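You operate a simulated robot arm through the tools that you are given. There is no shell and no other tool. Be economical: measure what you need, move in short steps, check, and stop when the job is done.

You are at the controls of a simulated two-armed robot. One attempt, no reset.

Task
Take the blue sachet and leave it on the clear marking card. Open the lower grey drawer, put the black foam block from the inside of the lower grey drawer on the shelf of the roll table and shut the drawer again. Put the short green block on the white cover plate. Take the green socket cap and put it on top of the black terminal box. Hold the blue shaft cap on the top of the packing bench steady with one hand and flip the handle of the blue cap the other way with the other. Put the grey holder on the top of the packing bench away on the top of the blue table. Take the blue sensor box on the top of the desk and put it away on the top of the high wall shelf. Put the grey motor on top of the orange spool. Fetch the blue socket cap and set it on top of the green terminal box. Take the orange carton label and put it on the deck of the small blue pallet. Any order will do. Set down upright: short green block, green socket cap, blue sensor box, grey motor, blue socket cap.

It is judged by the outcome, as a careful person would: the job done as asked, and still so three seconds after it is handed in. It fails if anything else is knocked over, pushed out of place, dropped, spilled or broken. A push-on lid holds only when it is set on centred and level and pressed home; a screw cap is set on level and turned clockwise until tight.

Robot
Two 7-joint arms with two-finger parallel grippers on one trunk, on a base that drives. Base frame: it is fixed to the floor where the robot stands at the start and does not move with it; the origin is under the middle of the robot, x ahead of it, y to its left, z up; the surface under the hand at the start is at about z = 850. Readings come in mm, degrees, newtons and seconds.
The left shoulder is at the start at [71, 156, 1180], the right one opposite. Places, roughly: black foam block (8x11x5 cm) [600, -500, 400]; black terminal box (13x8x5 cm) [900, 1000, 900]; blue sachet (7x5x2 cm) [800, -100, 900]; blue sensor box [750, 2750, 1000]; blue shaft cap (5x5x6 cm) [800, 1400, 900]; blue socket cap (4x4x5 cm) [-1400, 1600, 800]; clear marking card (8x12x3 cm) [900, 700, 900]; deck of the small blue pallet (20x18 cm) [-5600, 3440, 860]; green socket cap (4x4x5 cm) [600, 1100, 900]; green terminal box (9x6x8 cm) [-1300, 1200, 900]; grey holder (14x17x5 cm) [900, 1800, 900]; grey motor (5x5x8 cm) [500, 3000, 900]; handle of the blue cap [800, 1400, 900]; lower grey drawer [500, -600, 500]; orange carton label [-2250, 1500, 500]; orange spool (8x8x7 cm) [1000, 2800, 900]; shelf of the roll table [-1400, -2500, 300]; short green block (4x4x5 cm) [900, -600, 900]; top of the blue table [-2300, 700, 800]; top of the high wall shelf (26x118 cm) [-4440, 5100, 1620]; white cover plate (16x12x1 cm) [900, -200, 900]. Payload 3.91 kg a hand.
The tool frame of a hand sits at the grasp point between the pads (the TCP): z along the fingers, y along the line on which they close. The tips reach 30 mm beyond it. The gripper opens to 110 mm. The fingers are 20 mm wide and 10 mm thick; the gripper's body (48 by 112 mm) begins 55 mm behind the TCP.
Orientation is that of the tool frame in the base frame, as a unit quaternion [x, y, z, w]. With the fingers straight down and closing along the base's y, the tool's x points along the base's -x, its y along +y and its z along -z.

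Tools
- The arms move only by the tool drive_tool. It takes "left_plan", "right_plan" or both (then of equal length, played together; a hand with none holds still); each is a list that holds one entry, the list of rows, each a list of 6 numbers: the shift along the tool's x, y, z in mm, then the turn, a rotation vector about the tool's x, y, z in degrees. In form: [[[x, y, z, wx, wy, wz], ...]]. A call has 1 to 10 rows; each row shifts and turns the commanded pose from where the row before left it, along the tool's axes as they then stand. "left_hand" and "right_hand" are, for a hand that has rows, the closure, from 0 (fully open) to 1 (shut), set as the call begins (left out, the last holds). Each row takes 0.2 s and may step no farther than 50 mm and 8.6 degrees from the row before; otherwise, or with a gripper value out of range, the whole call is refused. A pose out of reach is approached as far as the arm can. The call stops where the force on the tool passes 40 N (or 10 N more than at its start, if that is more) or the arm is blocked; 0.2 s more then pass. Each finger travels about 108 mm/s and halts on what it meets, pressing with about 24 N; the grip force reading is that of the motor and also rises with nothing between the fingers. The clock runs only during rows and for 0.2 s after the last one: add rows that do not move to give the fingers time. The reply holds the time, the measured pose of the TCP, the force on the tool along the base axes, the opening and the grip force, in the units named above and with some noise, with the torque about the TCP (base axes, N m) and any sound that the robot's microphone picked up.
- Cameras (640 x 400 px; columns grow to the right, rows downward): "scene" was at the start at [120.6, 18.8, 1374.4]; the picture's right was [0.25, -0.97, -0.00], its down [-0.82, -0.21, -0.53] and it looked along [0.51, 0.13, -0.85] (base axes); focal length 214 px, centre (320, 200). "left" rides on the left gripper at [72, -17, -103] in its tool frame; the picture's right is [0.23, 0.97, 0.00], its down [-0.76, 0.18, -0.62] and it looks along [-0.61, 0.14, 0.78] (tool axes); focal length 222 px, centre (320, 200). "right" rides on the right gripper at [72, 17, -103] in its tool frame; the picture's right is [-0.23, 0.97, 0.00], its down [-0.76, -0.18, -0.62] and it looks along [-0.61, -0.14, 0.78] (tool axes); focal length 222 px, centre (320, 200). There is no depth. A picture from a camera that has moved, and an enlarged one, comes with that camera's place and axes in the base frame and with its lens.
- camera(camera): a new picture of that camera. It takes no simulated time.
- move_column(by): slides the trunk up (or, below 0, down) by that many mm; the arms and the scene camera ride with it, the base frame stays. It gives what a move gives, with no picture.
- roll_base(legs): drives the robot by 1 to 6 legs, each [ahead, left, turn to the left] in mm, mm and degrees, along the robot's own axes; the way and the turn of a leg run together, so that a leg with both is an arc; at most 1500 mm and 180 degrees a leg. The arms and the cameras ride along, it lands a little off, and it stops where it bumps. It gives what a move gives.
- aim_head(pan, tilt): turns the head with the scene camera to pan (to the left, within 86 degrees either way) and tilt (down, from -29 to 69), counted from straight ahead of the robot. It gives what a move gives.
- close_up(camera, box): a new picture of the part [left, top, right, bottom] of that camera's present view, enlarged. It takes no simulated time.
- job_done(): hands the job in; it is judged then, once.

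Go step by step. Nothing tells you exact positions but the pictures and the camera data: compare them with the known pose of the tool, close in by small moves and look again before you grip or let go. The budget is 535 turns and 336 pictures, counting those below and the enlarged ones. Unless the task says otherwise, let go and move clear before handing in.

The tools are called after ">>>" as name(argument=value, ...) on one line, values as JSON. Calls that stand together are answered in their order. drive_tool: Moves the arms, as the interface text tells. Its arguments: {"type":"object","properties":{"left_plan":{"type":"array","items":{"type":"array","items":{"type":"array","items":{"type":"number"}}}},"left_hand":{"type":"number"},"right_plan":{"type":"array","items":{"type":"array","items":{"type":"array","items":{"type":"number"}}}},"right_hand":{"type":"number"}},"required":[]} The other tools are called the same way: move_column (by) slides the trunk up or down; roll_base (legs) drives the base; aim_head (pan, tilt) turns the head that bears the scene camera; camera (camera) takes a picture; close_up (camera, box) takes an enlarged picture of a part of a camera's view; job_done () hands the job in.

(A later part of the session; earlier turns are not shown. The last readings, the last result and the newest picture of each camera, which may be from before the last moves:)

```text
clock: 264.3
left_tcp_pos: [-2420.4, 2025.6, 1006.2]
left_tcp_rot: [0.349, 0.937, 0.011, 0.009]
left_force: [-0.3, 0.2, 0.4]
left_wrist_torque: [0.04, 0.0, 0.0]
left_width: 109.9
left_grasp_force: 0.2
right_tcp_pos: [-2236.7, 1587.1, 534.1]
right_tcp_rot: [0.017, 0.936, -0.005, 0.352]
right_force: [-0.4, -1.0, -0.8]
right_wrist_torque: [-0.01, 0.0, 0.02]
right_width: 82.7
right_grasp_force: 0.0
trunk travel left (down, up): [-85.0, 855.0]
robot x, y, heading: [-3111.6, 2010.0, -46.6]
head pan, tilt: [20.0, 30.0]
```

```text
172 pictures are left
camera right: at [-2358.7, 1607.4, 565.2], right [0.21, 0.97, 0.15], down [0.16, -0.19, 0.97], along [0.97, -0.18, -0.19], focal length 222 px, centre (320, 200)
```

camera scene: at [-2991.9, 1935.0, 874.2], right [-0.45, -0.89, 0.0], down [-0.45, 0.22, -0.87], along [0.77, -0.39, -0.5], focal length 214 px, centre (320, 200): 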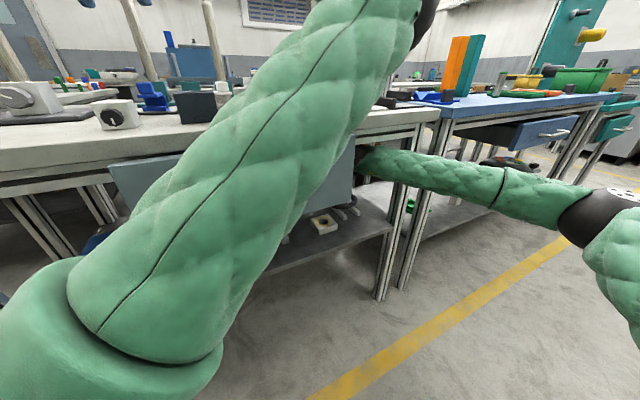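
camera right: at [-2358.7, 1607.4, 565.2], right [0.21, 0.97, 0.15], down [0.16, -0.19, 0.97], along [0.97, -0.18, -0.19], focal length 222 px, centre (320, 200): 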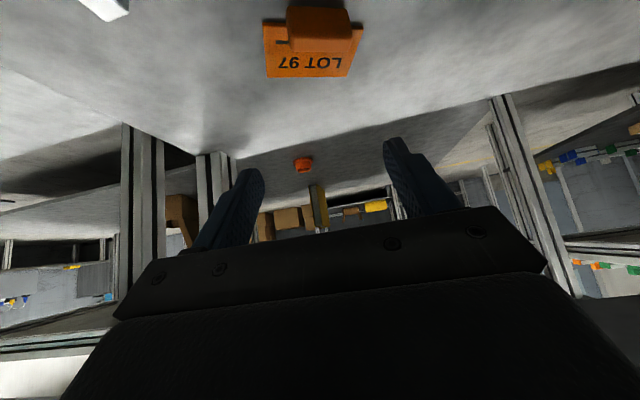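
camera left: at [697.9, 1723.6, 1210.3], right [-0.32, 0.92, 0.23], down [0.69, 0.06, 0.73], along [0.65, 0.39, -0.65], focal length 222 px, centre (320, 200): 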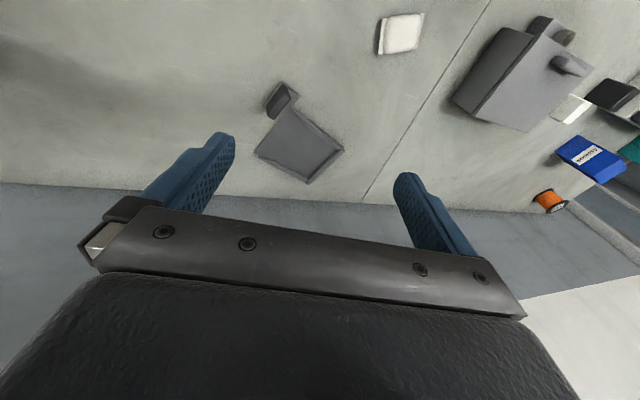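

The label is clearly visible, with its block at [-2240, 1601]. I'll descend onto it with a force check.

>>> drive_tool(right_plan=[[[22.3, 3.3, 15.9, 0, 0, 0], [22.3, 3.3, 15.9, 0, 0, 0], [15, 3, 10.5, 0, 0, 0], [0, 0, 0, 0, 0, 0]]])

>>> camera(camera="right")

```text
clock: 265.3
left_tcp_pos: [-2418.8, 2025.7, 1006.4]
left_tcp_rot: [0.35, 0.937, 0.011, 0.008]
left_force: [0.3, -0.1, -0.4]
left_wrist_torque: [-0.01, -0.02, -0.03]
left_width: 110.0
left_grasp_force: 0.1
right_tcp_pos: [-2252.2, 1597.4, 462.2]
right_tcp_rot: [0.017, 0.936, -0.005, 0.351]
right_force: [0.1, 0.4, 0.2]
right_wrist_torque: [0.02, 0.01, 0.01]
right_width: 82.3
right_grasp_force: 0.1
trunk travel left (down, up): [-85.0, 855.0]
robot x, y, heading: [-3111.7, 2011.0, -46.5]
head pan, tilt: [20.0, 30.0]
```

```text
171 pictures are left
camera right: at [-2373.6, 1617.9, 492.8], right [0.2, 0.97, 0.15], down [0.16, -0.19, 0.97], along [0.97, -0.17, -0.19], focal length 222 px, centre (320, 200)
```

right: 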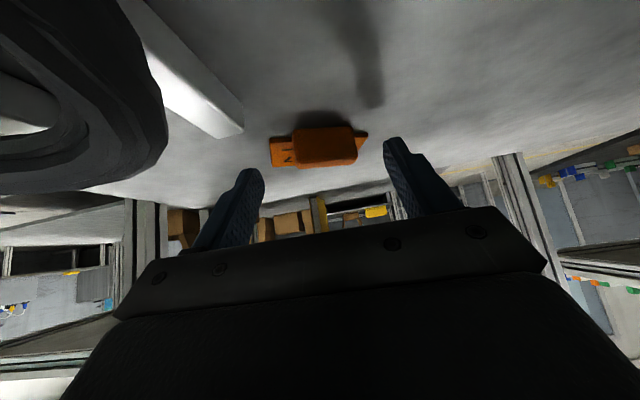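

>>> drive_tool(right_plan=[[[5, 4, 6, 0, 0, 0], [0, 0, 0, 0, 0, 0]]])

>>> drive_tool(right_plan=[[[0, 0, 0, 0, 0, 0], [0, 0, 0, 0, 0, 0], [0, 0, 0, 0, 0, 0]]], right_hand=1)

>>> camera(camera="right")

```text
clock: 265.9
left_tcp_pos: [-2419.1, 2026.7, 1005.4]
left_tcp_rot: [0.349, 0.937, 0.01, 0.008]
left_force: [0.9, -0.4, 0.3]
left_wrist_torque: [-0.02, -0.02, 0.03]
left_width: 109.7
left_grasp_force: 0.1
right_tcp_pos: [-2252.6, 1600.4, 452.9]
right_tcp_rot: [0.017, 0.936, -0.004, 0.352]
right_force: [-0.2, -0.3, 0.1]
right_wrist_torque: [-0.01, 0.01, 0.02]
right_width: 82.3
right_grasp_force: 0.1
trunk travel left (down, up): [-85.0, 855.0]
robot x, y, heading: [-3105.7, 2009.8, -46.5]
head pan, tilt: [20.0, 30.0]
```

```text
clock: 266.7
left_tcp_pos: [-2419.3, 2026.9, 1004.4]
left_tcp_rot: [0.349, 0.937, 0.012, 0.009]
left_force: [-0.1, 0.4, 0.8]
left_wrist_torque: [0.0, -0.03, 0.01]
left_width: 110.1
left_grasp_force: 0.0
right_tcp_pos: [-2252.7, 1601.2, 454.2]
right_tcp_rot: [0.017, 0.936, -0.005, 0.352]
right_force: [0.5, -0.6, -0.4]
right_wrist_torque: [-0.11, -0.04, -0.03]
right_width: 39.7
right_grasp_force: 23.8
trunk travel left (down, up): [-85.0, 855.0]
robot x, y, heading: [-3110.0, 2009.3, -46.3]
head pan, tilt: [20.0, 30.0]
```

```text
170 pictures are left
camera right: at [-2374.1, 1621.7, 485.6], right [0.2, 0.97, 0.15], down [0.16, -0.19, 0.97], along [0.97, -0.17, -0.19], focal length 222 px, centre (320, 200)
```

right: 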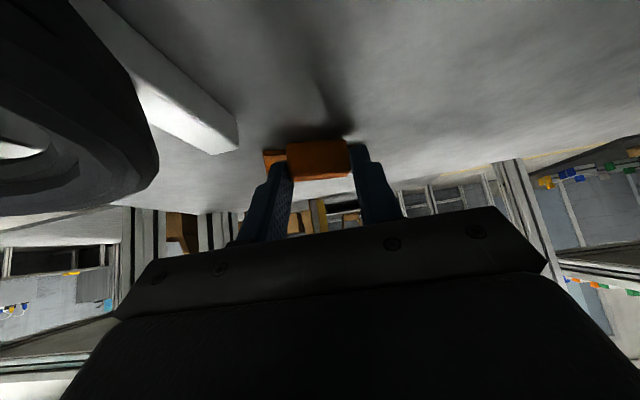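

Gripped at 39.7 mm. I'll lift straight up to z≈545, check, then retreat high.

>>> drive_tool(right_plan=[[[-20, -2, -23, 0, 0, 0], [-20, -3, -23, 0, 0, 0], [-20, -3, -23, 0, 0, 0], [0, 0, 0, 0, 0, 0]]])

>>> camera(camera="right")

```text
clock: 267.7
left_tcp_pos: [-2418.3, 2024.6, 1003.7]
left_tcp_rot: [0.35, 0.937, 0.011, 0.007]
left_force: [0.6, -0.8, -0.6]
left_wrist_torque: [0.0, 0.03, 0.0]
left_width: 110.1
left_grasp_force: 0.1
right_tcp_pos: [-2251.7, 1593.3, 539.6]
right_tcp_rot: [0.016, 0.937, -0.003, 0.349]
right_force: [-0.3, -0.6, -0.7]
right_wrist_torque: [0.01, -0.02, -0.01]
right_width: 39.8
right_grasp_force: 23.7
trunk travel left (down, up): [-85.0, 855.0]
robot x, y, heading: [-3114.2, 2011.9, -46.8]
head pan, tilt: [20.0, 30.0]
```

```text
169 pictures are left
camera right: at [-2373.2, 1613.9, 571.1], right [0.2, 0.97, 0.15], down [0.16, -0.19, 0.97], along [0.97, -0.17, -0.2], focal length 222 px, centre (320, 200)
```

right: 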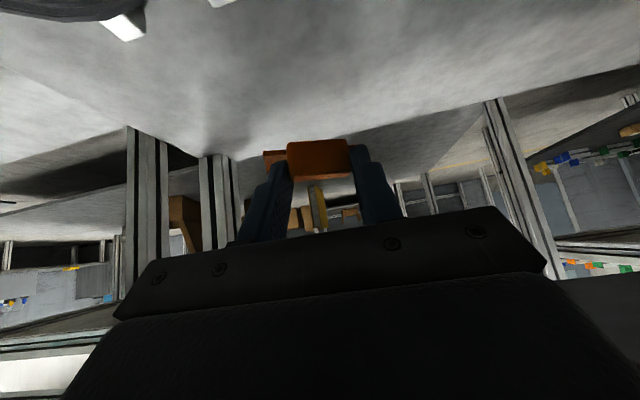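

>>> drive_tool(right_plan=[[[30, -1, -26.4, 0, 0, 0], [30, -1, -26.4, 0, 0, 0], [30, -1, -26.4, 0, 0, 0], [30, -1, -26.4, 0, 0, 0], [30, -1, -26.4, 0, 0, 0], [30, -1, -26.4, 0, 0, 0], [30, 0, -26.4, 0, 0, 0], [30, 0, -26.4, 0, 0, 0]]])

>>> camera(camera="right")

>>> aim_head(pan=10, tilt=30)

>>> camera(camera="scene")

```text
clock: 269.5
left_tcp_pos: [-2419.5, 2026.5, 1006.3]
left_tcp_rot: [0.349, 0.937, 0.011, 0.009]
left_force: [0.3, 0.6, -0.7]
left_wrist_torque: [0.0, 0.0, 0.0]
left_width: 109.9
left_grasp_force: 0.1
right_tcp_pos: [-2572.6, 1597.8, 548.2]
right_tcp_rot: [0.017, 0.936, -0.005, 0.352]
right_force: [-0.6, 0.0, -0.6]
right_wrist_torque: [0.01, 0.01, 0.0]
right_width: 39.8
right_grasp_force: 24.3
trunk travel left (down, up): [-85.0, 855.0]
robot x, y, heading: [-3106.5, 2009.5, -46.7]
head pan, tilt: [20.0, 30.0]
```

```text
168 pictures are left
camera right: at [-2695.4, 1618.9, 580.0], right [0.2, 0.97, 0.15], down [0.16, -0.19, 0.97], along [0.97, -0.17, -0.19], focal length 222 px, centre (320, 200)
```

right: 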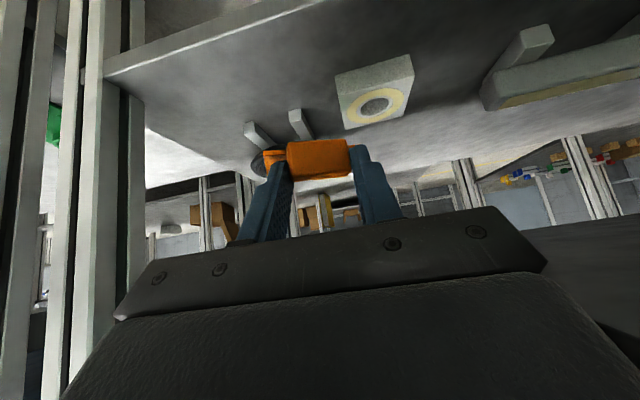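

```text
clock: 270.2
left_tcp_pos: [-2419.2, 2026.8, 1004.6]
left_tcp_rot: [0.349, 0.937, 0.012, 0.008]
left_force: [0.2, -0.2, 0.3]
left_wrist_torque: [-0.04, -0.04, -0.03]
left_width: 109.9
left_grasp_force: 0.2
right_tcp_pos: [-2573.5, 1598.7, 548.5]
right_tcp_rot: [0.016, 0.936, -0.004, 0.352]
right_force: [0.8, 0.0, -0.1]
right_wrist_torque: [0.01, -0.01, -0.01]
right_width: 39.8
right_grasp_force: 23.7
trunk travel left (down, up): [-85.0, 855.0]
robot x, y, heading: [-3112.2, 2008.4, -46.8]
head pan, tilt: [10.0, 30.0]
```

```text
167 pictures are left
camera scene: at [-3000.2, 1921.6, 874.2], right [-0.6, -0.8, 0.0], down [-0.4, 0.3, -0.87], along [0.7, -0.52, -0.5], focal length 214 px, centre (320, 200)
```

scene: 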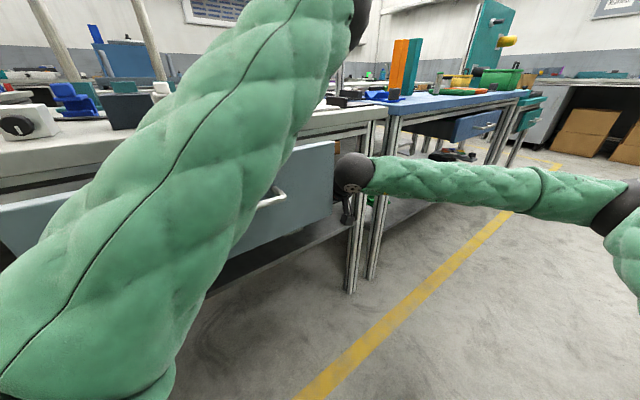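

>>> drive_tool(right_plan=[[[30, -5, -26.4, 0, 0, 0], [30, -5, -26.4, 0, 0, 0], [30, -5, -26.4, 0, 0, 0], [10, 0, -26.4, 0, 0, 0]]])

>>> move_column(by=300)

>>> camera(camera="scene")

>>> camera(camera="right")

```text
clock: 271.2
left_tcp_pos: [-2420.7, 2026.8, 1006.2]
left_tcp_rot: [0.35, 0.937, 0.011, 0.008]
left_force: [0.4, 0.1, -0.7]
left_wrist_torque: [-0.03, 0.01, -0.02]
left_width: 109.8
left_grasp_force: 0.0
right_tcp_pos: [-2718.7, 1589.1, 561.6]
right_tcp_rot: [0.016, 0.936, -0.004, 0.352]
right_force: [-0.8, 0.3, 1.1]
right_wrist_torque: [0.0, 0.0, 0.01]
right_width: 39.9
right_grasp_force: 23.7
trunk travel left (down, up): [-85.0, 855.0]
robot x, y, heading: [-3109.3, 2012.2, -46.6]
head pan, tilt: [10.0, 30.0]
```

```text
clock: 274.2
left_tcp_pos: [-2419.9, 2025.5, 1305.4]
left_tcp_rot: [0.349, 0.937, 0.01, 0.009]
left_force: [0.7, 0.8, -0.3]
left_wrist_torque: [-0.01, 0.0, 0.02]
left_width: 109.9
left_grasp_force: 0.0
right_tcp_pos: [-2719.2, 1587.7, 861.9]
right_tcp_rot: [0.016, 0.936, -0.004, 0.352]
right_force: [0.2, 0.1, 0.9]
right_wrist_torque: [0.02, -0.02, 0.0]
right_width: 39.7
right_grasp_force: 23.6
trunk travel left (down, up): [-385.0, 555.0]
robot x, y, heading: [-3108.5, 2009.7, -46.6]
head pan, tilt: [10.0, 30.0]
```

```text
166 pictures are left
camera scene: at [-3000.1, 1921.4, 1174.1], right [-0.6, -0.8, 0.0], down [-0.4, 0.3, -0.87], along [0.7, -0.52, -0.5], focal length 214 px, centre (320, 200)
```

scene: 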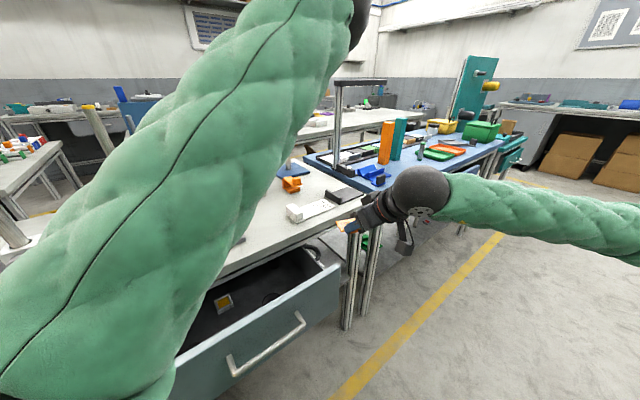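

```text
165 pictures are left
camera right: at [-2840.7, 1608.7, 893.5], right [0.2, 0.97, 0.15], down [0.16, -0.19, 0.97], along [0.97, -0.17, -0.19], focal length 222 px, centre (320, 200)
```

right: 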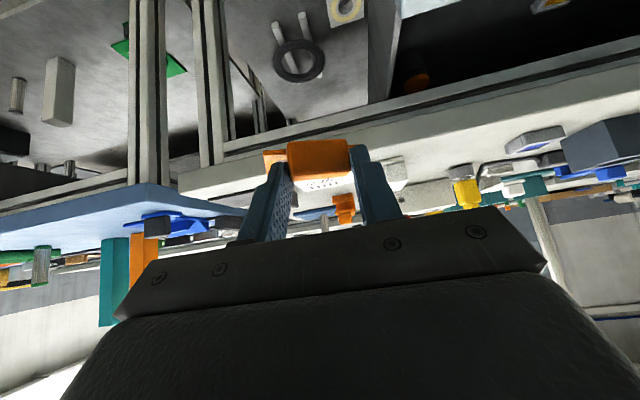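

While retreating, my hand apparently pulled the white table's drawer open about 100 mm, so I must push it shut again. I'll raise the trunk, reposition to y≈1350 and push its front with the gripper's side.

>>> move_column(by=300)

>>> roll_base(legs=[[466, -468, 0], [0, 0, 76]])

>>> aim_head(pan=10, tilt=50)

>>> camera(camera="scene")

```text
clock: 277.2
left_tcp_pos: [-2419.2, 2027.5, 1605.8]
left_tcp_rot: [0.35, 0.937, 0.011, 0.009]
left_force: [-0.8, 0.0, -0.2]
left_wrist_torque: [-0.01, 0.02, 0.02]
left_width: 109.9
left_grasp_force: 0.1
right_tcp_pos: [-2719.1, 1587.8, 1161.9]
right_tcp_rot: [0.016, 0.936, -0.004, 0.352]
right_force: [1.5, -0.1, -1.2]
right_wrist_torque: [-0.02, -0.01, 0.02]
right_width: 39.8
right_grasp_force: 24.2
trunk travel left (down, up): [-685.0, 255.0]
robot x, y, heading: [-3111.5, 2013.2, -46.6]
head pan, tilt: [10.0, 30.0]
```

```text
clock: 284.1
left_tcp_pos: [-2961.4, 2019.4, 1605.9]
left_tcp_rot: [-0.285, 0.958, 0.014, 0.001]
left_force: [0.2, 0.1, 0.7]
left_wrist_torque: [-0.01, 0.01, 0.0]
left_width: 110.1
left_grasp_force: 0.0
right_tcp_pos: [-2621.7, 1610.7, 1162.4]
right_tcp_rot: [-0.549, 0.758, 0.208, 0.284]
right_force: [0.3, -0.5, -0.2]
right_wrist_torque: [-0.01, 0.01, 0.02]
right_width: 39.8
right_grasp_force: 23.9
trunk travel left (down, up): [-685.0, 255.0]
robot x, y, heading: [-3134.2, 1354.9, 27.3]
head pan, tilt: [10.0, 30.0]
```

```text
clock: 284.9
left_tcp_pos: [-2959.8, 2019.4, 1607.0]
left_tcp_rot: [-0.285, 0.959, 0.014, 0.0]
left_force: [0.0, -0.5, -0.8]
left_wrist_torque: [0.02, 0.01, 0.0]
left_width: 110.1
left_grasp_force: 0.0
right_tcp_pos: [-2621.9, 1610.4, 1164.1]
right_tcp_rot: [-0.55, 0.757, 0.209, 0.284]
right_force: [-0.4, -0.3, -0.3]
right_wrist_torque: [0.0, 0.0, 0.01]
right_width: 39.8
right_grasp_force: 24.1
trunk travel left (down, up): [-685.0, 255.0]
robot x, y, heading: [-3134.3, 1353.3, 27.2]
head pan, tilt: [10.0, 50.0]
```

```text
164 pictures are left
camera scene: at [-3027.0, 1422.2, 1444.7], right [0.61, -0.79, 0.0], down [-0.61, -0.47, -0.64], along [0.51, 0.39, -0.77], focal length 214 px, centre (320, 200)
```

scene: 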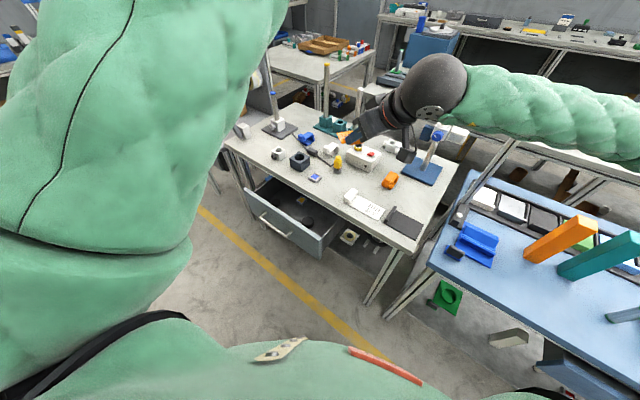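

I'll untilt the hand (its wide side then lies along x), move it in front of the drawer, and lower it.

>>> drive_tool(right_plan=[[[0, 0, 0, 0, 8.2, 0], [0, 0, 0, 0, 8.2, 0], [0, 0, 0, 0, 8.2, 0], [0, 0, 0, 0, 8.2, 0], [0, 0, 0, 0, 8.2, 0]]])

>>> drive_tool(right_plan=[[[-21, 42, 0, 0, 0, 0], [-21, 42, 0, 0, 0, 0], [-21, 42, 0, 0, 0, 0], [-21, 42, 0, 0, 0, 0], [-21, 42, 0, 0, 0, 0], [-21, 42, 0, 0, 0, 0]]])

>>> move_column(by=-300)

>>> camera(camera="scene")

```text
clock: 286.1
left_tcp_pos: [-2960.2, 2021.1, 1606.1]
left_tcp_rot: [-0.283, 0.959, 0.014, 0.0]
left_force: [-0.5, 0.2, -0.5]
left_wrist_torque: [-0.01, -0.01, -0.03]
left_width: 109.8
left_grasp_force: 0.1
right_tcp_pos: [-2621.9, 1611.8, 1162.2]
right_tcp_rot: [-0.587, 0.809, 0.001, -0.001]
right_force: [0.5, 0.0, -0.8]
right_wrist_torque: [0.0, 0.04, 0.03]
right_width: 39.7
right_grasp_force: 23.8
trunk travel left (down, up): [-685.0, 255.0]
robot x, y, heading: [-3138.2, 1351.0, 27.4]
head pan, tilt: [10.0, 50.0]
```

```text
clock: 287.5
left_tcp_pos: [-2962.4, 2021.7, 1604.9]
left_tcp_rot: [-0.285, 0.959, 0.012, 0.0]
left_force: [-0.1, 0.1, -0.3]
left_wrist_torque: [-0.02, -0.04, -0.05]
left_width: 109.7
left_grasp_force: 0.1
right_tcp_pos: [-2827.4, 1809.2, 1163.5]
right_tcp_rot: [-0.588, 0.809, 0.001, -0.001]
right_force: [-0.9, 0.2, -0.4]
right_wrist_torque: [-0.04, 0.0, -0.02]
right_width: 39.4
right_grasp_force: 24.6
trunk travel left (down, up): [-685.0, 255.0]
robot x, y, heading: [-3134.6, 1349.1, 27.6]
head pan, tilt: [10.0, 50.0]
```

```text
clock: 290.5
left_tcp_pos: [-2961.0, 2020.3, 1305.6]
left_tcp_rot: [-0.285, 0.958, 0.014, 0.0]
left_force: [0.2, -0.9, -0.2]
left_wrist_torque: [0.01, -0.01, 0.02]
left_width: 110.1
left_grasp_force: 0.1
right_tcp_pos: [-2825.9, 1807.8, 864.7]
right_tcp_rot: [-0.588, 0.809, 0.003, 0.001]
right_force: [0.8, 0.4, 0.2]
right_wrist_torque: [-0.01, -0.01, -0.02]
right_width: 39.7
right_grasp_force: 23.8
trunk travel left (down, up): [-385.0, 555.0]
robot x, y, heading: [-3136.9, 1347.5, 27.3]
head pan, tilt: [10.0, 50.0]
```

```text
163 pictures are left
camera scene: at [-3027.5, 1422.4, 1144.8], right [0.61, -0.79, 0.0], down [-0.61, -0.47, -0.64], along [0.51, 0.39, -0.77], focal length 214 px, centre (320, 200)
```

scene: 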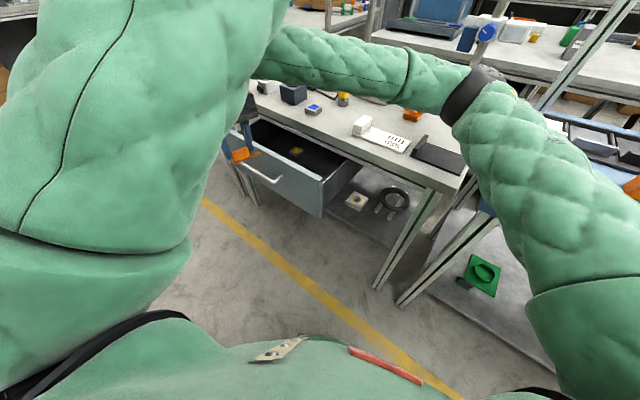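

The right elbow would sit over the tables from this side. I'll go to the +y side of the drawer facing -y instead, so the elbow points into the lane.

>>> move_column(by=300)

>>> roll_base(legs=[[0, 0, -87], [-940, 570, 0]])

>>> aim_head(pan=0, tilt=45)

>>> camera(camera="scene")

```text
clock: 293.5
left_tcp_pos: [-2959.8, 2018.8, 1604.9]
left_tcp_rot: [-0.285, 0.958, 0.014, 0.0]
left_force: [-0.1, -0.1, 0.4]
left_wrist_torque: [0.03, -0.02, 0.01]
left_width: 110.2
left_grasp_force: 0.1
right_tcp_pos: [-2825.3, 1809.0, 1163.5]
right_tcp_rot: [-0.588, 0.809, 0.003, 0.001]
right_force: [-0.4, 0.0, 0.7]
right_wrist_torque: [0.02, 0.01, 0.03]
right_width: 39.5
right_grasp_force: 24.2
trunk travel left (down, up): [-685.0, 255.0]
robot x, y, heading: [-3137.1, 1350.4, 27.3]
head pan, tilt: [10.0, 50.0]
```

```text
clock: 302.9
left_tcp_pos: [-2443.5, 2315.8, 1604.7]
left_tcp_rot: [0.454, 0.891, 0.01, 0.01]
left_force: [-0.4, 0.0, -1.1]
left_wrist_torque: [0.03, -0.02, 0.0]
left_width: 109.8
left_grasp_force: 0.0
right_tcp_pos: [-2647.7, 2171.3, 1164.5]
right_tcp_rot: [0.131, 0.991, 0.001, 0.002]
right_force: [-0.4, 0.4, -1.1]
right_wrist_torque: [0.0, -0.05, -0.04]
right_width: 39.9
right_grasp_force: 24.0
trunk travel left (down, up): [-685.0, 255.0]
robot x, y, heading: [-3121.0, 2462.6, -59.8]
head pan, tilt: [10.0, 50.0]
```

```text
clock: 303.6
left_tcp_pos: [-2444.1, 2316.8, 1605.1]
left_tcp_rot: [0.455, 0.89, 0.01, 0.01]
left_force: [0.1, 0.2, -0.6]
left_wrist_torque: [-0.03, 0.0, 0.02]
left_width: 110.2
left_grasp_force: 0.0
right_tcp_pos: [-2649.7, 2171.3, 1164.1]
right_tcp_rot: [0.131, 0.991, 0.002, 0.001]
right_force: [0.3, 0.7, 0.6]
right_wrist_torque: [-0.02, -0.01, -0.02]
right_width: 39.8
right_grasp_force: 24.0
trunk travel left (down, up): [-685.0, 255.0]
robot x, y, heading: [-3119.8, 2458.7, -59.5]
head pan, tilt: [0.0, 45.0]
```

```text
162 pictures are left
camera scene: at [-3051.4, 2346.7, 1451.6], right [-0.86, -0.51, 0.0], down [-0.36, 0.61, -0.71], along [0.36, -0.61, -0.71], focal length 214 px, centre (320, 200)
```

scene: 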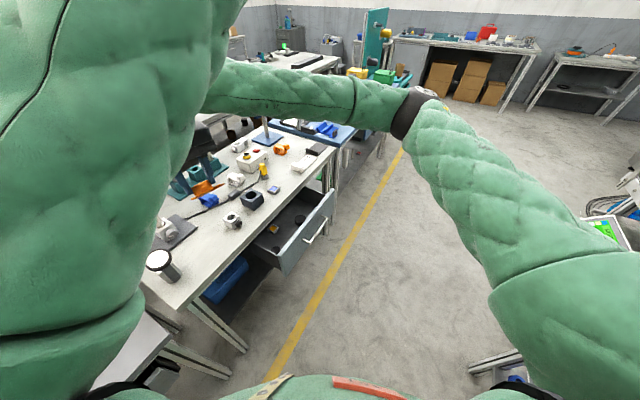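

>>> drive_tool(right_plan=[[[13.8, -45.3, 0, 0, 0, 0], [13.8, -45.3, 0, 0, 0, 0], [13.8, -45.3, 0, 0, 0, 0], [13.8, -45.3, 0, 0, 0, 0], [13.8, -45.3, 0, 0, 0, 0], [13.8, -45.3, 0, 0, 0, 0], [13.8, -45.3, 0, 0, 0, 0], [13.8, -45.3, 0, 0, 0, 0]]])

>>> drive_tool(right_plan=[[[0, 0, 0, 0, 0, 8.3], [0, 0, 0, 0, 0, 8.3], [0, 0, 0, 0, 0, 8.3], [0, 0, 0, 0, 0, 8.3], [0, 0, 0, 0, 0, 8.3], [0, 0, 0, 0, 0, 8.3], [0, 0, 0, 0, 0, 8.3], [0, 0, 0, 0, 0, 8.3], [0, 0, 0, 0, 0, 8.3]]])

>>> move_column(by=-300)

>>> camera(camera="scene")

```text
clock: 305.4
left_tcp_pos: [-2446.5, 2318.0, 1606.2]
left_tcp_rot: [0.454, 0.891, 0.01, 0.01]
left_force: [-0.3, -0.4, 0.6]
left_wrist_torque: [0.0, -0.05, 0.05]
left_width: 109.9
left_grasp_force: 0.0
right_tcp_pos: [-2853.1, 1847.1, 1162.6]
right_tcp_rot: [0.13, 0.991, 0.002, 0.002]
right_force: [-0.1, -0.9, 0.4]
right_wrist_torque: [0.0, -0.01, -0.05]
right_width: 39.7
right_grasp_force: 23.7
trunk travel left (down, up): [-685.0, 255.0]
robot x, y, heading: [-3117.1, 2458.5, -59.7]
head pan, tilt: [0.0, 45.0]
```

```text
clock: 307.4
left_tcp_pos: [-2444.1, 2317.0, 1604.7]
left_tcp_rot: [0.454, 0.891, 0.01, 0.01]
left_force: [-0.4, -0.3, 0.6]
left_wrist_torque: [0.01, 0.01, 0.02]
left_width: 109.8
left_grasp_force: 0.0
right_tcp_pos: [-2849.7, 1850.3, 1162.6]
right_tcp_rot: [0.706, 0.708, 0.003, 0.0]
right_force: [-0.3, 0.0, -0.3]
right_wrist_torque: [-0.04, 0.02, -0.01]
right_width: 39.7
right_grasp_force: 24.4
trunk travel left (down, up): [-685.0, 255.0]
robot x, y, heading: [-3120.0, 2460.6, -59.4]
head pan, tilt: [0.0, 45.0]
```

```text
clock: 310.4
left_tcp_pos: [-2445.4, 2318.5, 1305.7]
left_tcp_rot: [0.454, 0.891, 0.01, 0.01]
left_force: [-0.5, 0.6, -0.2]
left_wrist_torque: [0.01, 0.02, 0.0]
left_width: 109.7
left_grasp_force: 0.0
right_tcp_pos: [-2851.0, 1849.3, 863.7]
right_tcp_rot: [0.706, 0.708, 0.002, 0.0]
right_force: [0.2, 0.5, 0.8]
right_wrist_torque: [-0.01, -0.01, 0.0]
right_width: 39.6
right_grasp_force: 24.4
trunk travel left (down, up): [-385.0, 555.0]
robot x, y, heading: [-3120.0, 2461.5, -59.5]
head pan, tilt: [0.0, 45.0]
```

```text
161 pictures are left
camera scene: at [-3051.7, 2346.6, 1151.7], right [-0.86, -0.51, 0.0], down [-0.36, 0.61, -0.71], along [0.36, -0.61, -0.71], focal length 214 px, centre (320, 200)
```

scene: 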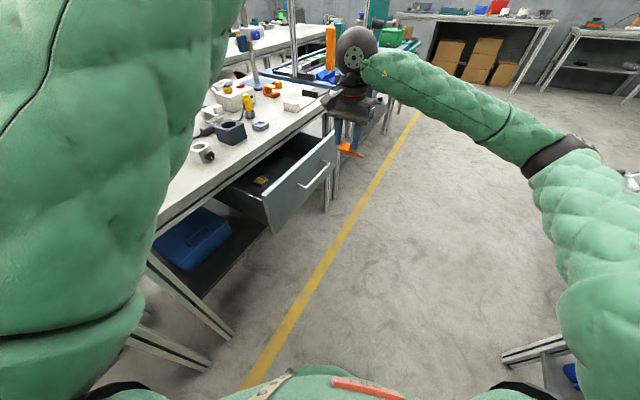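

The hand is in the lane by the drawer. I'll lower it to the drawer-front height beside the handle and push in +x.

>>> drive_tool(right_plan=[[[23.5, 0, 42.3, 0, 0, 0], [23.5, 0, 42.3, 0, 0, 0], [23.5, 0, 42.3, 0, 0, 0], [23.5, 0, 42.3, 0, 0, 0], [23.5, 0, 42.3, 0, 0, 0], [23.5, 0, 42.3, 0, 0, 0]]])

>>> drive_tool(right_plan=[[[0, 20, 0, 0, 0, 0], [0, 20, 0, 0, 0, 0], [0, 15, 0, 0, 0, 0], [0, 15, 0, 0, 0, 0], [0, 15, 0, 0, 0, 0], [0, 15, 0, 0, 0, 0], [0, 15, 0, 0, 0, 0]]])

>>> camera(camera="scene")

```text
clock: 311.8
left_tcp_pos: [-2445.2, 2316.7, 1305.5]
left_tcp_rot: [0.454, 0.891, 0.01, 0.01]
left_force: [-1.2, -0.2, 0.0]
left_wrist_torque: [-0.03, -0.02, 0.0]
left_width: 110.2
left_grasp_force: 0.1
right_tcp_pos: [-2850.2, 1992.6, 608.1]
right_tcp_rot: [0.706, 0.708, 0.002, 0.002]
right_force: [-0.1, 0.2, -0.4]
right_wrist_torque: [-0.03, -0.01, 0.0]
right_width: 39.5
right_grasp_force: 23.8
trunk travel left (down, up): [-385.0, 555.0]
robot x, y, heading: [-3124.5, 2455.1, -59.8]
head pan, tilt: [0.0, 45.0]
```

```text
clock: 313.4
left_tcp_pos: [-2444.4, 2317.8, 1305.9]
left_tcp_rot: [0.454, 0.891, 0.01, 0.009]
left_force: [-0.2, 0.5, 0.4]
left_wrist_torque: [0.01, -0.01, -0.02]
left_width: 110.1
left_grasp_force: 0.1
right_tcp_pos: [-2733.1, 1991.8, 610.2]
right_tcp_rot: [0.706, 0.709, 0.003, 0.001]
right_force: [-0.6, 0.1, -0.4]
right_wrist_torque: [0.03, -0.01, 0.02]
right_width: 39.3
right_grasp_force: 24.7
trunk travel left (down, up): [-385.0, 555.0]
robot x, y, heading: [-3122.1, 2456.3, -59.7]
head pan, tilt: [0.0, 45.0]
```

```text
160 pictures are left
camera scene: at [-3051.4, 2346.6, 1151.6], right [-0.86, -0.5, 0.0], down [-0.36, 0.61, -0.71], along [0.36, -0.61, -0.71], focal length 214 px, centre (320, 200)
```

scene: 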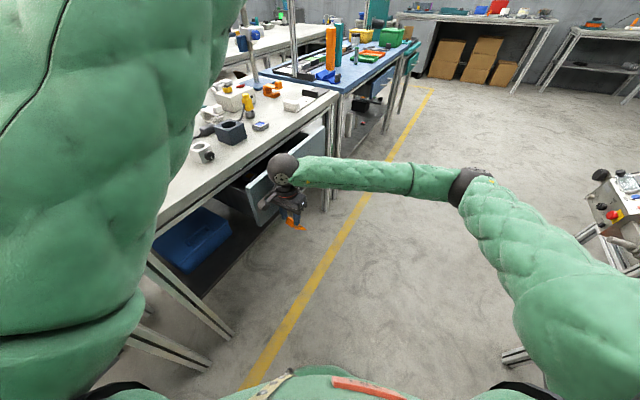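

I'm pushing, but the wrist would meet the table edge before the drawer is fully in. I'll drop the hand lower, so that the wrist passes under the tabletop, and push on.

>>> drive_tool(right_plan=[[[0, -15, 0, 0, 0, 0], [0, 0, 40, 0, 0, 0], [0, 0, 40, 0, 0, 0], [0, 0, 35, 0, 0, 0], [0, 15, 0, 0, 0, 0], [0, 12, 0, 0, 0, 0], [0, 12, 0, 0, 0, 0], [0, 12, 0, 0, 0, 0]]])

>>> camera(camera="scene")

```text
clock: 315.2
left_tcp_pos: [-2444.1, 2317.8, 1305.8]
left_tcp_rot: [0.454, 0.891, 0.01, 0.009]
left_force: [0.0, -0.2, -0.1]
left_wrist_torque: [-0.02, -0.03, 0.0]
left_width: 110.0
left_grasp_force: 0.0
right_tcp_pos: [-2696.7, 1992.8, 494.9]
right_tcp_rot: [0.706, 0.709, 0.002, 0.0]
right_force: [-0.1, -0.5, 0.0]
right_wrist_torque: [-0.03, 0.01, 0.03]
right_width: 39.4
right_grasp_force: 24.2
trunk travel left (down, up): [-385.0, 555.0]
robot x, y, heading: [-3120.9, 2459.4, -59.7]
head pan, tilt: [0.0, 45.0]
```

```text
159 pictures are left
camera scene: at [-3051.4, 2346.6, 1151.5], right [-0.86, -0.5, 0.0], down [-0.36, 0.61, -0.71], along [0.36, -0.61, -0.71], focal length 214 px, centre (320, 200)
```

scene: 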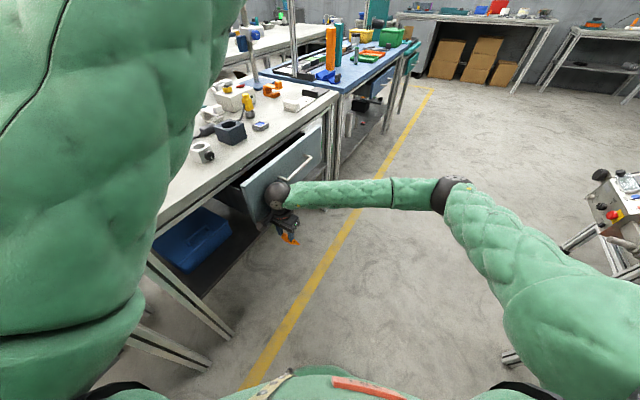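

>>> drive_tool(right_plan=[[[0, 10, 0, 0, 0, 0], [0, 10, 0, 0, 0, 0], [0, 10, 0, 0, 0, 0], [0, 10, 0, 0, 0, 0], [0, 0, 0, 0, 0, 0]]])

>>> close_up(camera="scene", box=[200, 80, 392, 240])

```text
clock: 316.4
left_tcp_pos: [-2444.5, 2317.1, 1306.2]
left_tcp_rot: [0.454, 0.891, 0.01, 0.01]
left_force: [-0.9, 0.0, 0.1]
left_wrist_torque: [0.02, 0.03, 0.02]
left_width: 110.0
left_grasp_force: 0.0
right_tcp_pos: [-2658.4, 1992.2, 496.2]
right_tcp_rot: [0.706, 0.708, 0.003, 0.0]
right_force: [0.4, 0.3, -0.2]
right_wrist_torque: [0.0, 0.0, 0.02]
right_width: 39.5
right_grasp_force: 23.7
trunk travel left (down, up): [-385.0, 555.0]
robot x, y, heading: [-3120.5, 2460.7, -59.6]
head pan, tilt: [0.0, 45.0]
```

```text
2.50 times, centred on (296, 160) of scene
camera zoom: at [-3051.6, 2346.5, 1151.6], right [-0.86, -0.51, 0.0], down [-0.36, 0.61, -0.71], along [0.36, -0.61, -0.71], focal length 536 px, centre (380, 300)
```

zoom: 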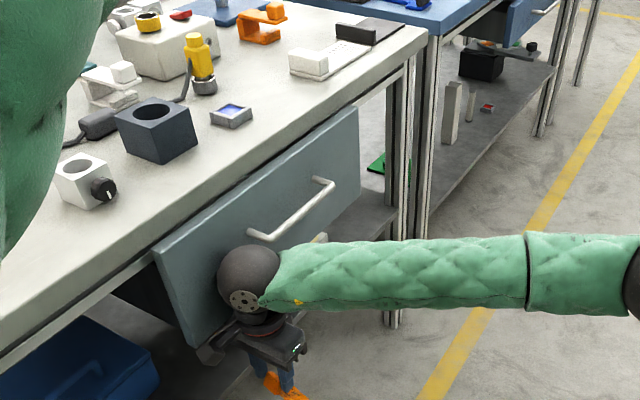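

>>> drive_tool(right_plan=[[[0, 8, 0, 0, 0, 0], [0, 8, 0, 0, 0, 0], [0, 8, 0, 0, 0, 0], [0, 8, 0, 0, 0, 0], [0, 8, 0, 0, 0, 0], [0, 0, 0, 0, 0, 0]]])

>>> close_up(camera="scene", box=[200, 80, 392, 240])

```text
clock: 318.0
left_tcp_pos: [-2464.1, 2297.8, 1312.2]
left_tcp_rot: [0.468, 0.884, 0.01, 0.013]
left_force: [-0.8, -0.4, 0.0]
left_wrist_torque: [0.01, -0.04, 0.01]
left_width: 110.0
left_grasp_force: 0.0
right_tcp_pos: [-2650.0, 1992.5, 494.2]
right_tcp_rot: [0.706, 0.708, 0.004, -0.002]
right_force: [-0.2, 0.2, -1.0]
right_wrist_torque: [-0.01, 0.01, -0.01]
right_width: 39.6
right_grasp_force: 23.7
trunk travel left (down, up): [-385.0, 555.0]
robot x, y, heading: [-3130.5, 2455.2, -61.5]
head pan, tilt: [0.0, 45.0]
stopped in row 6 (right hand): the arm was blocked; the commanded pose is now the measured one
```

```text
2.50 times, centred on (296, 160) of scene
camera zoom: at [-3069.5, 2345.9, 1154.1], right [-0.88, -0.48, 0.0], down [-0.33, 0.62, -0.71], along [0.34, -0.62, -0.7], focal length 536 px, centre (380, 300)
```

zoom: 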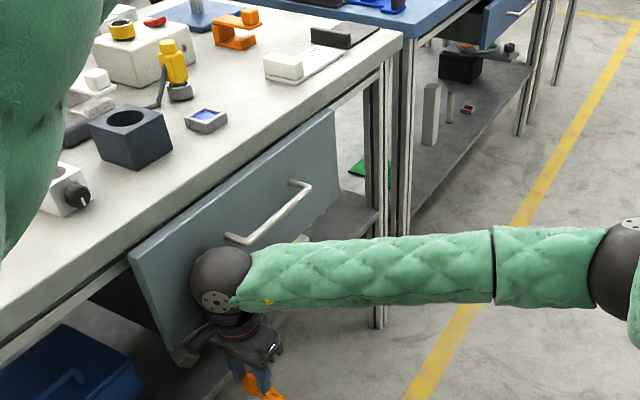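

The drawer is shut, with its stop reached and the front at x≈-2600 as before. I'll retract the hand, raise the trunk, and head for the blue pallet.

>>> drive_tool(right_plan=[[[0, -20, 0, 0, 0, 0], [0, -40, 0, 0, 0, 0], [0, -45, 0, 0, 0, 0], [0, -45, 0, 0, 0, 0], [0, -20, -40, 0, 0, 0], [0, 0, -45, 0, 0, 0], [0, 0, -45, 0, 0, 0], [0, 0, -45, 0, 0, 0]]])

>>> move_column(by=300)

>>> roll_base(legs=[[0, 0, -28], [-1150, 0, 0], [0, 0, -90]])

>>> aim_head(pan=0, tilt=25)

>>> camera(camera="scene")

```text
clock: 319.8
left_tcp_pos: [-2454.5, 2297.0, 1304.7]
left_tcp_rot: [0.466, 0.885, 0.01, 0.009]
left_force: [0.1, 0.3, -0.7]
left_wrist_torque: [0.0, -0.02, 0.01]
left_width: 110.1
left_grasp_force: 0.1
right_tcp_pos: [-2815.1, 1990.6, 662.3]
right_tcp_rot: [0.707, 0.707, 0.002, -0.006]
right_force: [-1.4, -0.3, -0.4]
right_wrist_torque: [-0.03, 0.0, -0.01]
right_width: 39.2
right_grasp_force: 24.0
trunk travel left (down, up): [-385.0, 555.0]
robot x, y, heading: [-3124.4, 2457.7, -61.3]
head pan, tilt: [0.0, 45.0]
```

```text
clock: 322.8
left_tcp_pos: [-2455.3, 2296.9, 1605.5]
left_tcp_rot: [0.466, 0.885, 0.01, 0.01]
left_force: [0.5, -0.1, -0.9]
left_wrist_torque: [-0.01, 0.02, -0.01]
left_width: 109.8
left_grasp_force: 0.1
right_tcp_pos: [-2815.6, 1991.1, 962.3]
right_tcp_rot: [0.707, 0.707, 0.001, -0.006]
right_force: [-0.3, 0.6, 0.0]
right_wrist_torque: [0.0, 0.03, -0.02]
right_width: 38.9
right_grasp_force: 24.1
trunk travel left (down, up): [-685.0, 255.0]
robot x, y, heading: [-3128.1, 2457.0, -61.3]
head pan, tilt: [0.0, 45.0]
```

```text
clock: 333.9
left_tcp_pos: [-3598.8, 3102.4, 1606.5]
left_tcp_rot: [0.999, 0.048, -0.003, 0.013]
left_force: [-0.2, -0.3, 0.5]
left_wrist_torque: [-0.01, -0.04, -0.01]
left_width: 110.2
left_grasp_force: 0.0
right_tcp_pos: [-3692.2, 3566.0, 963.3]
right_tcp_rot: [0.968, -0.25, 0.006, -0.002]
right_force: [-0.3, -0.4, -0.1]
right_wrist_torque: [0.03, 0.03, 0.02]
right_width: 37.8
right_grasp_force: 23.9
trunk travel left (down, up): [-685.0, 255.0]
robot x, y, heading: [-3132.2, 3614.0, 179.7]
head pan, tilt: [0.0, 45.0]
```

```text
clock: 334.7
left_tcp_pos: [-3599.6, 3101.5, 1605.4]
left_tcp_rot: [0.999, 0.048, -0.003, 0.014]
left_force: [-0.9, 0.7, 0.2]
left_wrist_torque: [-0.03, 0.02, 0.01]
left_width: 110.1
left_grasp_force: 0.1
right_tcp_pos: [-3691.9, 3565.2, 962.6]
right_tcp_rot: [0.968, -0.249, 0.005, -0.002]
right_force: [0.3, -0.9, 0.3]
right_wrist_torque: [-0.02, -0.02, 0.03]
right_width: 37.4
right_grasp_force: 23.7
trunk travel left (down, up): [-685.0, 255.0]
robot x, y, heading: [-3133.1, 3614.9, 179.9]
head pan, tilt: [0.0, 25.0]
```

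```text
156 pictures are left
camera scene: at [-3272.9, 3615.7, 1482.1], right [0.0, 1.0, 0.0], down [0.42, 0.0, -0.91], along [-0.91, 0.0, -0.42], focal length 214 px, centre (320, 200)
```

scene: 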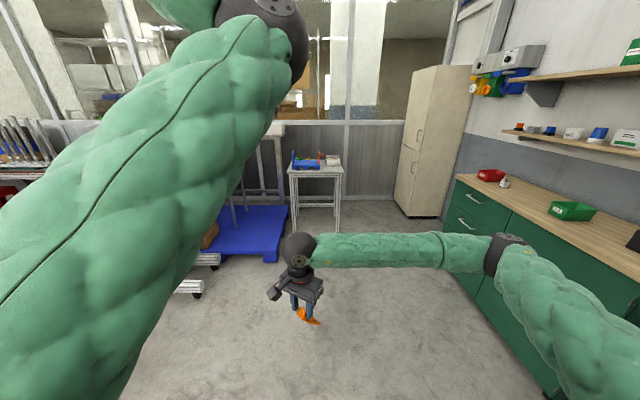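

I'll check the label's grip, raise the hand, and drive up to the small table with the blue pallet.

>>> drive_tool(right_plan=[[[0, 0, -45, 0, 0, 0], [0, 0, -45, 0, 0, 0], [0, 0, -45, 0, 0, 0], [0, 0, -45, 0, 0, 0]]])

>>> roll_base(legs=[[1000, 55, 0], [680, 0, 0]])

>>> aim_head(pan=8, tilt=45)

>>> camera(camera="scene")

>>> camera(camera="right")

```text
clock: 335.7
left_tcp_pos: [-3598.2, 3101.4, 1604.9]
left_tcp_rot: [0.999, 0.048, -0.003, 0.013]
left_force: [-0.2, -0.1, -0.5]
left_wrist_torque: [0.01, -0.02, -0.02]
left_width: 109.8
left_grasp_force: 0.1
right_tcp_pos: [-3694.4, 3565.6, 1143.4]
right_tcp_rot: [0.968, -0.25, 0.006, -0.002]
right_force: [-0.1, 1.6, 0.3]
right_wrist_torque: [-0.02, -0.01, 0.03]
right_width: 37.4
right_grasp_force: 24.0
trunk travel left (down, up): [-685.0, 255.0]
robot x, y, heading: [-3132.9, 3614.3, 180.0]
head pan, tilt: [0.0, 25.0]
```

```text
clock: 344.3
left_tcp_pos: [-5290.5, 3047.9, 1606.1]
left_tcp_rot: [0.999, 0.05, -0.003, 0.013]
left_force: [0.1, 0.1, 0.4]
left_wrist_torque: [0.01, 0.0, 0.01]
left_width: 109.8
left_grasp_force: 0.0
right_tcp_pos: [-5387.4, 3510.8, 1142.1]
right_tcp_rot: [0.969, -0.248, 0.006, -0.002]
right_force: [1.1, -0.5, -0.3]
right_wrist_torque: [-0.03, 0.01, 0.0]
right_width: 11.6
right_grasp_force: 23.7
trunk travel left (down, up): [-685.0, 255.0]
robot x, y, heading: [-4822.5, 3562.8, -179.5]
head pan, tilt: [0.0, 25.0]
```

```text
clock: 345.1
left_tcp_pos: [-5289.4, 3049.1, 1605.1]
left_tcp_rot: [0.999, 0.049, -0.004, 0.013]
left_force: [-0.9, -0.2, 0.1]
left_wrist_torque: [-0.01, -0.03, 0.0]
left_width: 110.1
left_grasp_force: 0.2
right_tcp_pos: [-5388.3, 3511.9, 1143.5]
right_tcp_rot: [0.969, -0.248, 0.006, -0.002]
right_force: [-0.1, 0.5, -0.3]
right_wrist_torque: [-0.03, -0.01, -0.03]
right_width: 11.8
right_grasp_force: 23.6
trunk travel left (down, up): [-685.0, 255.0]
robot x, y, heading: [-4827.9, 3561.4, -179.8]
head pan, tilt: [8.0, 45.0]
```

```text
155 pictures are left
camera scene: at [-4953.6, 3551.3, 1451.7], right [-0.14, 0.99, 0.0], down [0.7, 0.1, -0.71], along [-0.7, -0.1, -0.71], focal length 214 px, centre (320, 200)
```

scene: 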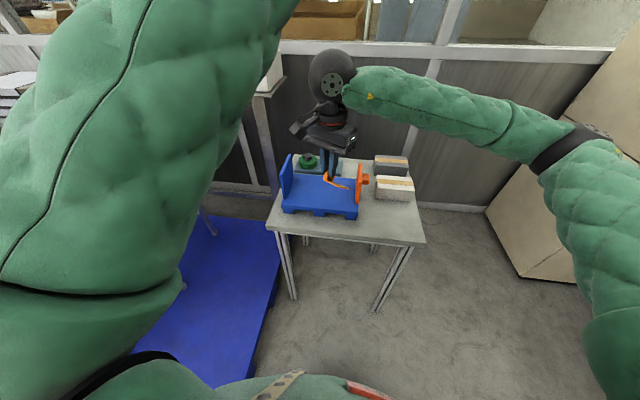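

```text
154 pictures are left
camera right: at [-5333.0, 3461.1, 1248.0], right [-0.67, -0.74, -0.01], down [-0.59, 0.52, 0.62], along [-0.45, 0.42, -0.79], focal length 222 px, centre (320, 200)
```

right: 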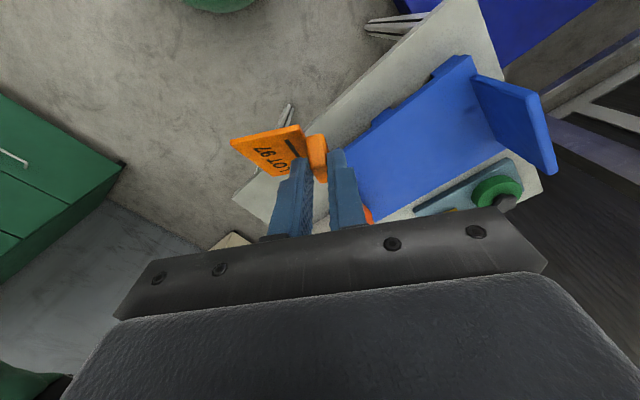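

The label has swivelled in the grip but is still held, card face up. I'll move it over the blue deck's centre at about [-5582, 3467].

>>> drive_tool(right_plan=[[[-33, 33, 0, 0, 0, 0], [-33, 33, 0, 0, 0, 0], [-33, 33, 10, 0, 0, 0], [-33, 33, 20, 0, 0, 0], [-33, 33, 20, 0, 0, 0], [0, 0, 40, 0, 0, 0], [0, 0, 0, 0, 0, 0]]])

>>> camera(camera="right")

>>> close_up(camera="scene", box=[250, 120, 410, 240])

```text
refused: row 4 steps farther than a row can; nothing moved
```

```text
153 pictures are left
camera right: at [-5333.0, 3461.1, 1248.0], right [-0.67, -0.74, -0.01], down [-0.59, 0.52, 0.62], along [-0.45, 0.42, -0.79], focal length 222 px, centre (320, 200)
```

right: 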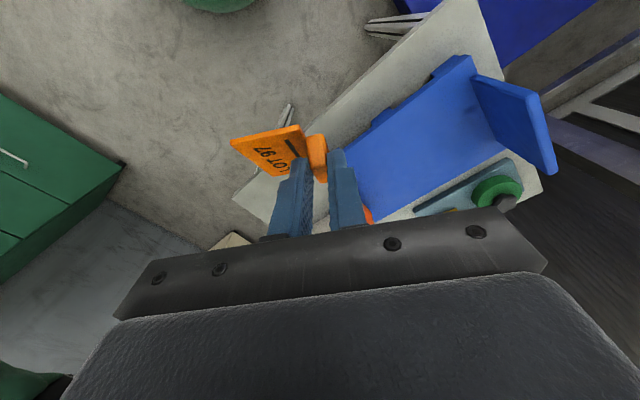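

```text
3.33 times, centred on (330, 180) of scene
camera zoom: at [-4953.6, 3551.3, 1451.7], right [-0.14, 0.99, 0.0], down [0.7, 0.1, -0.71], along [-0.7, -0.1, -0.71], focal length 715 px, centre (287, 267)
```

zoom: 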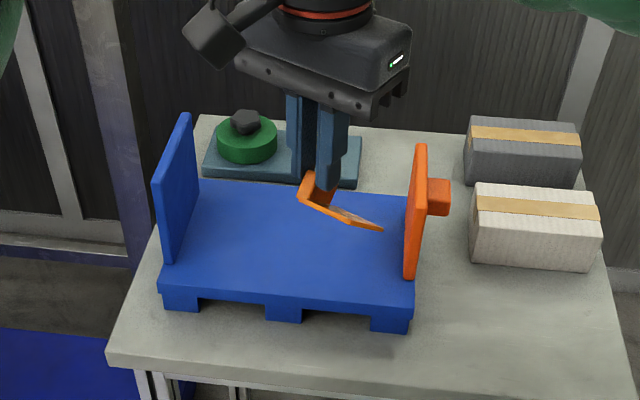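

>>> drive_tool(right_plan=[[[-32, 33, 0, 0, 0, 0], [-32, 33, 0, 0, 0, 0], [-32, 33, 0, 0, 0, 0], [-32, 33, 0, 0, 0, 0], [-32, 33, 0, 0, 0, 0], [0, 0, 45, 0, 0, 0], [0, 0, 45, 0, 0, 0], [0, 0, 0, 0, 0, 0]]])

>>> camera(camera="right")

>>> close_up(camera="scene", box=[250, 120, 410, 240])

```text
clock: 346.9
left_tcp_pos: [-5288.9, 3047.6, 1606.7]
left_tcp_rot: [0.999, 0.05, -0.004, 0.013]
left_force: [-1.0, -0.2, 0.4]
left_wrist_torque: [0.0, -0.01, 0.0]
left_width: 110.0
left_grasp_force: 0.1
right_tcp_pos: [-5603.6, 3443.8, 1049.2]
right_tcp_rot: [0.969, -0.248, 0.006, -0.001]
right_force: [-0.5, 0.8, -0.2]
right_wrist_torque: [0.01, -0.03, 0.01]
right_width: 11.8
right_grasp_force: 24.5
trunk travel left (down, up): [-685.0, 255.0]
robot x, y, heading: [-4824.2, 3562.9, -179.6]
head pan, tilt: [8.0, 45.0]
```

```text
151 pictures are left
camera right: at [-5549.8, 3393.1, 1153.8], right [-0.67, -0.75, -0.01], down [-0.59, 0.52, 0.62], along [-0.46, 0.42, -0.79], focal length 222 px, centre (320, 200)
```

right: 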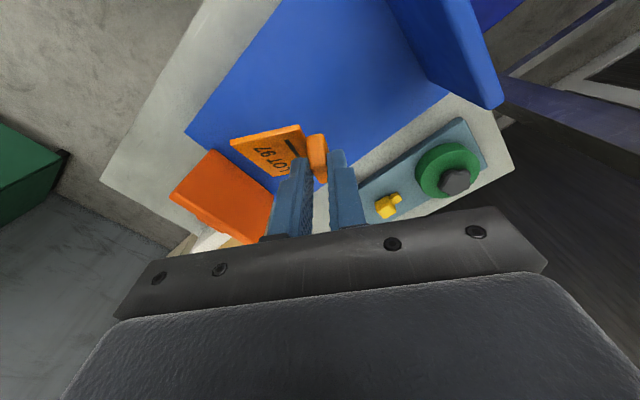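

```text
3.33 times, centred on (330, 180) of scene
camera zoom: at [-4953.2, 3550.9, 1451.7], right [-0.14, 0.99, 0.0], down [0.7, 0.1, -0.71], along [-0.7, -0.1, -0.71], focal length 715 px, centre (287, 267)
```

zoom: 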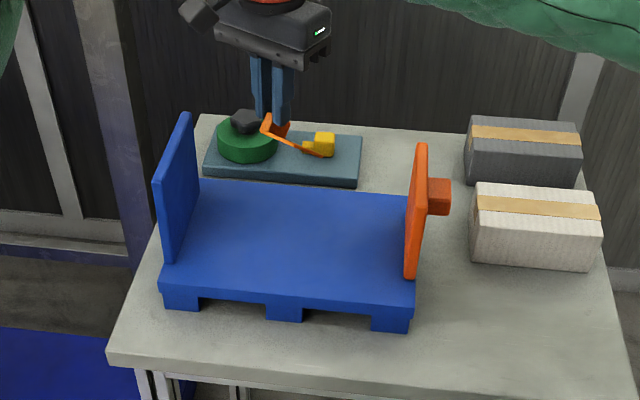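

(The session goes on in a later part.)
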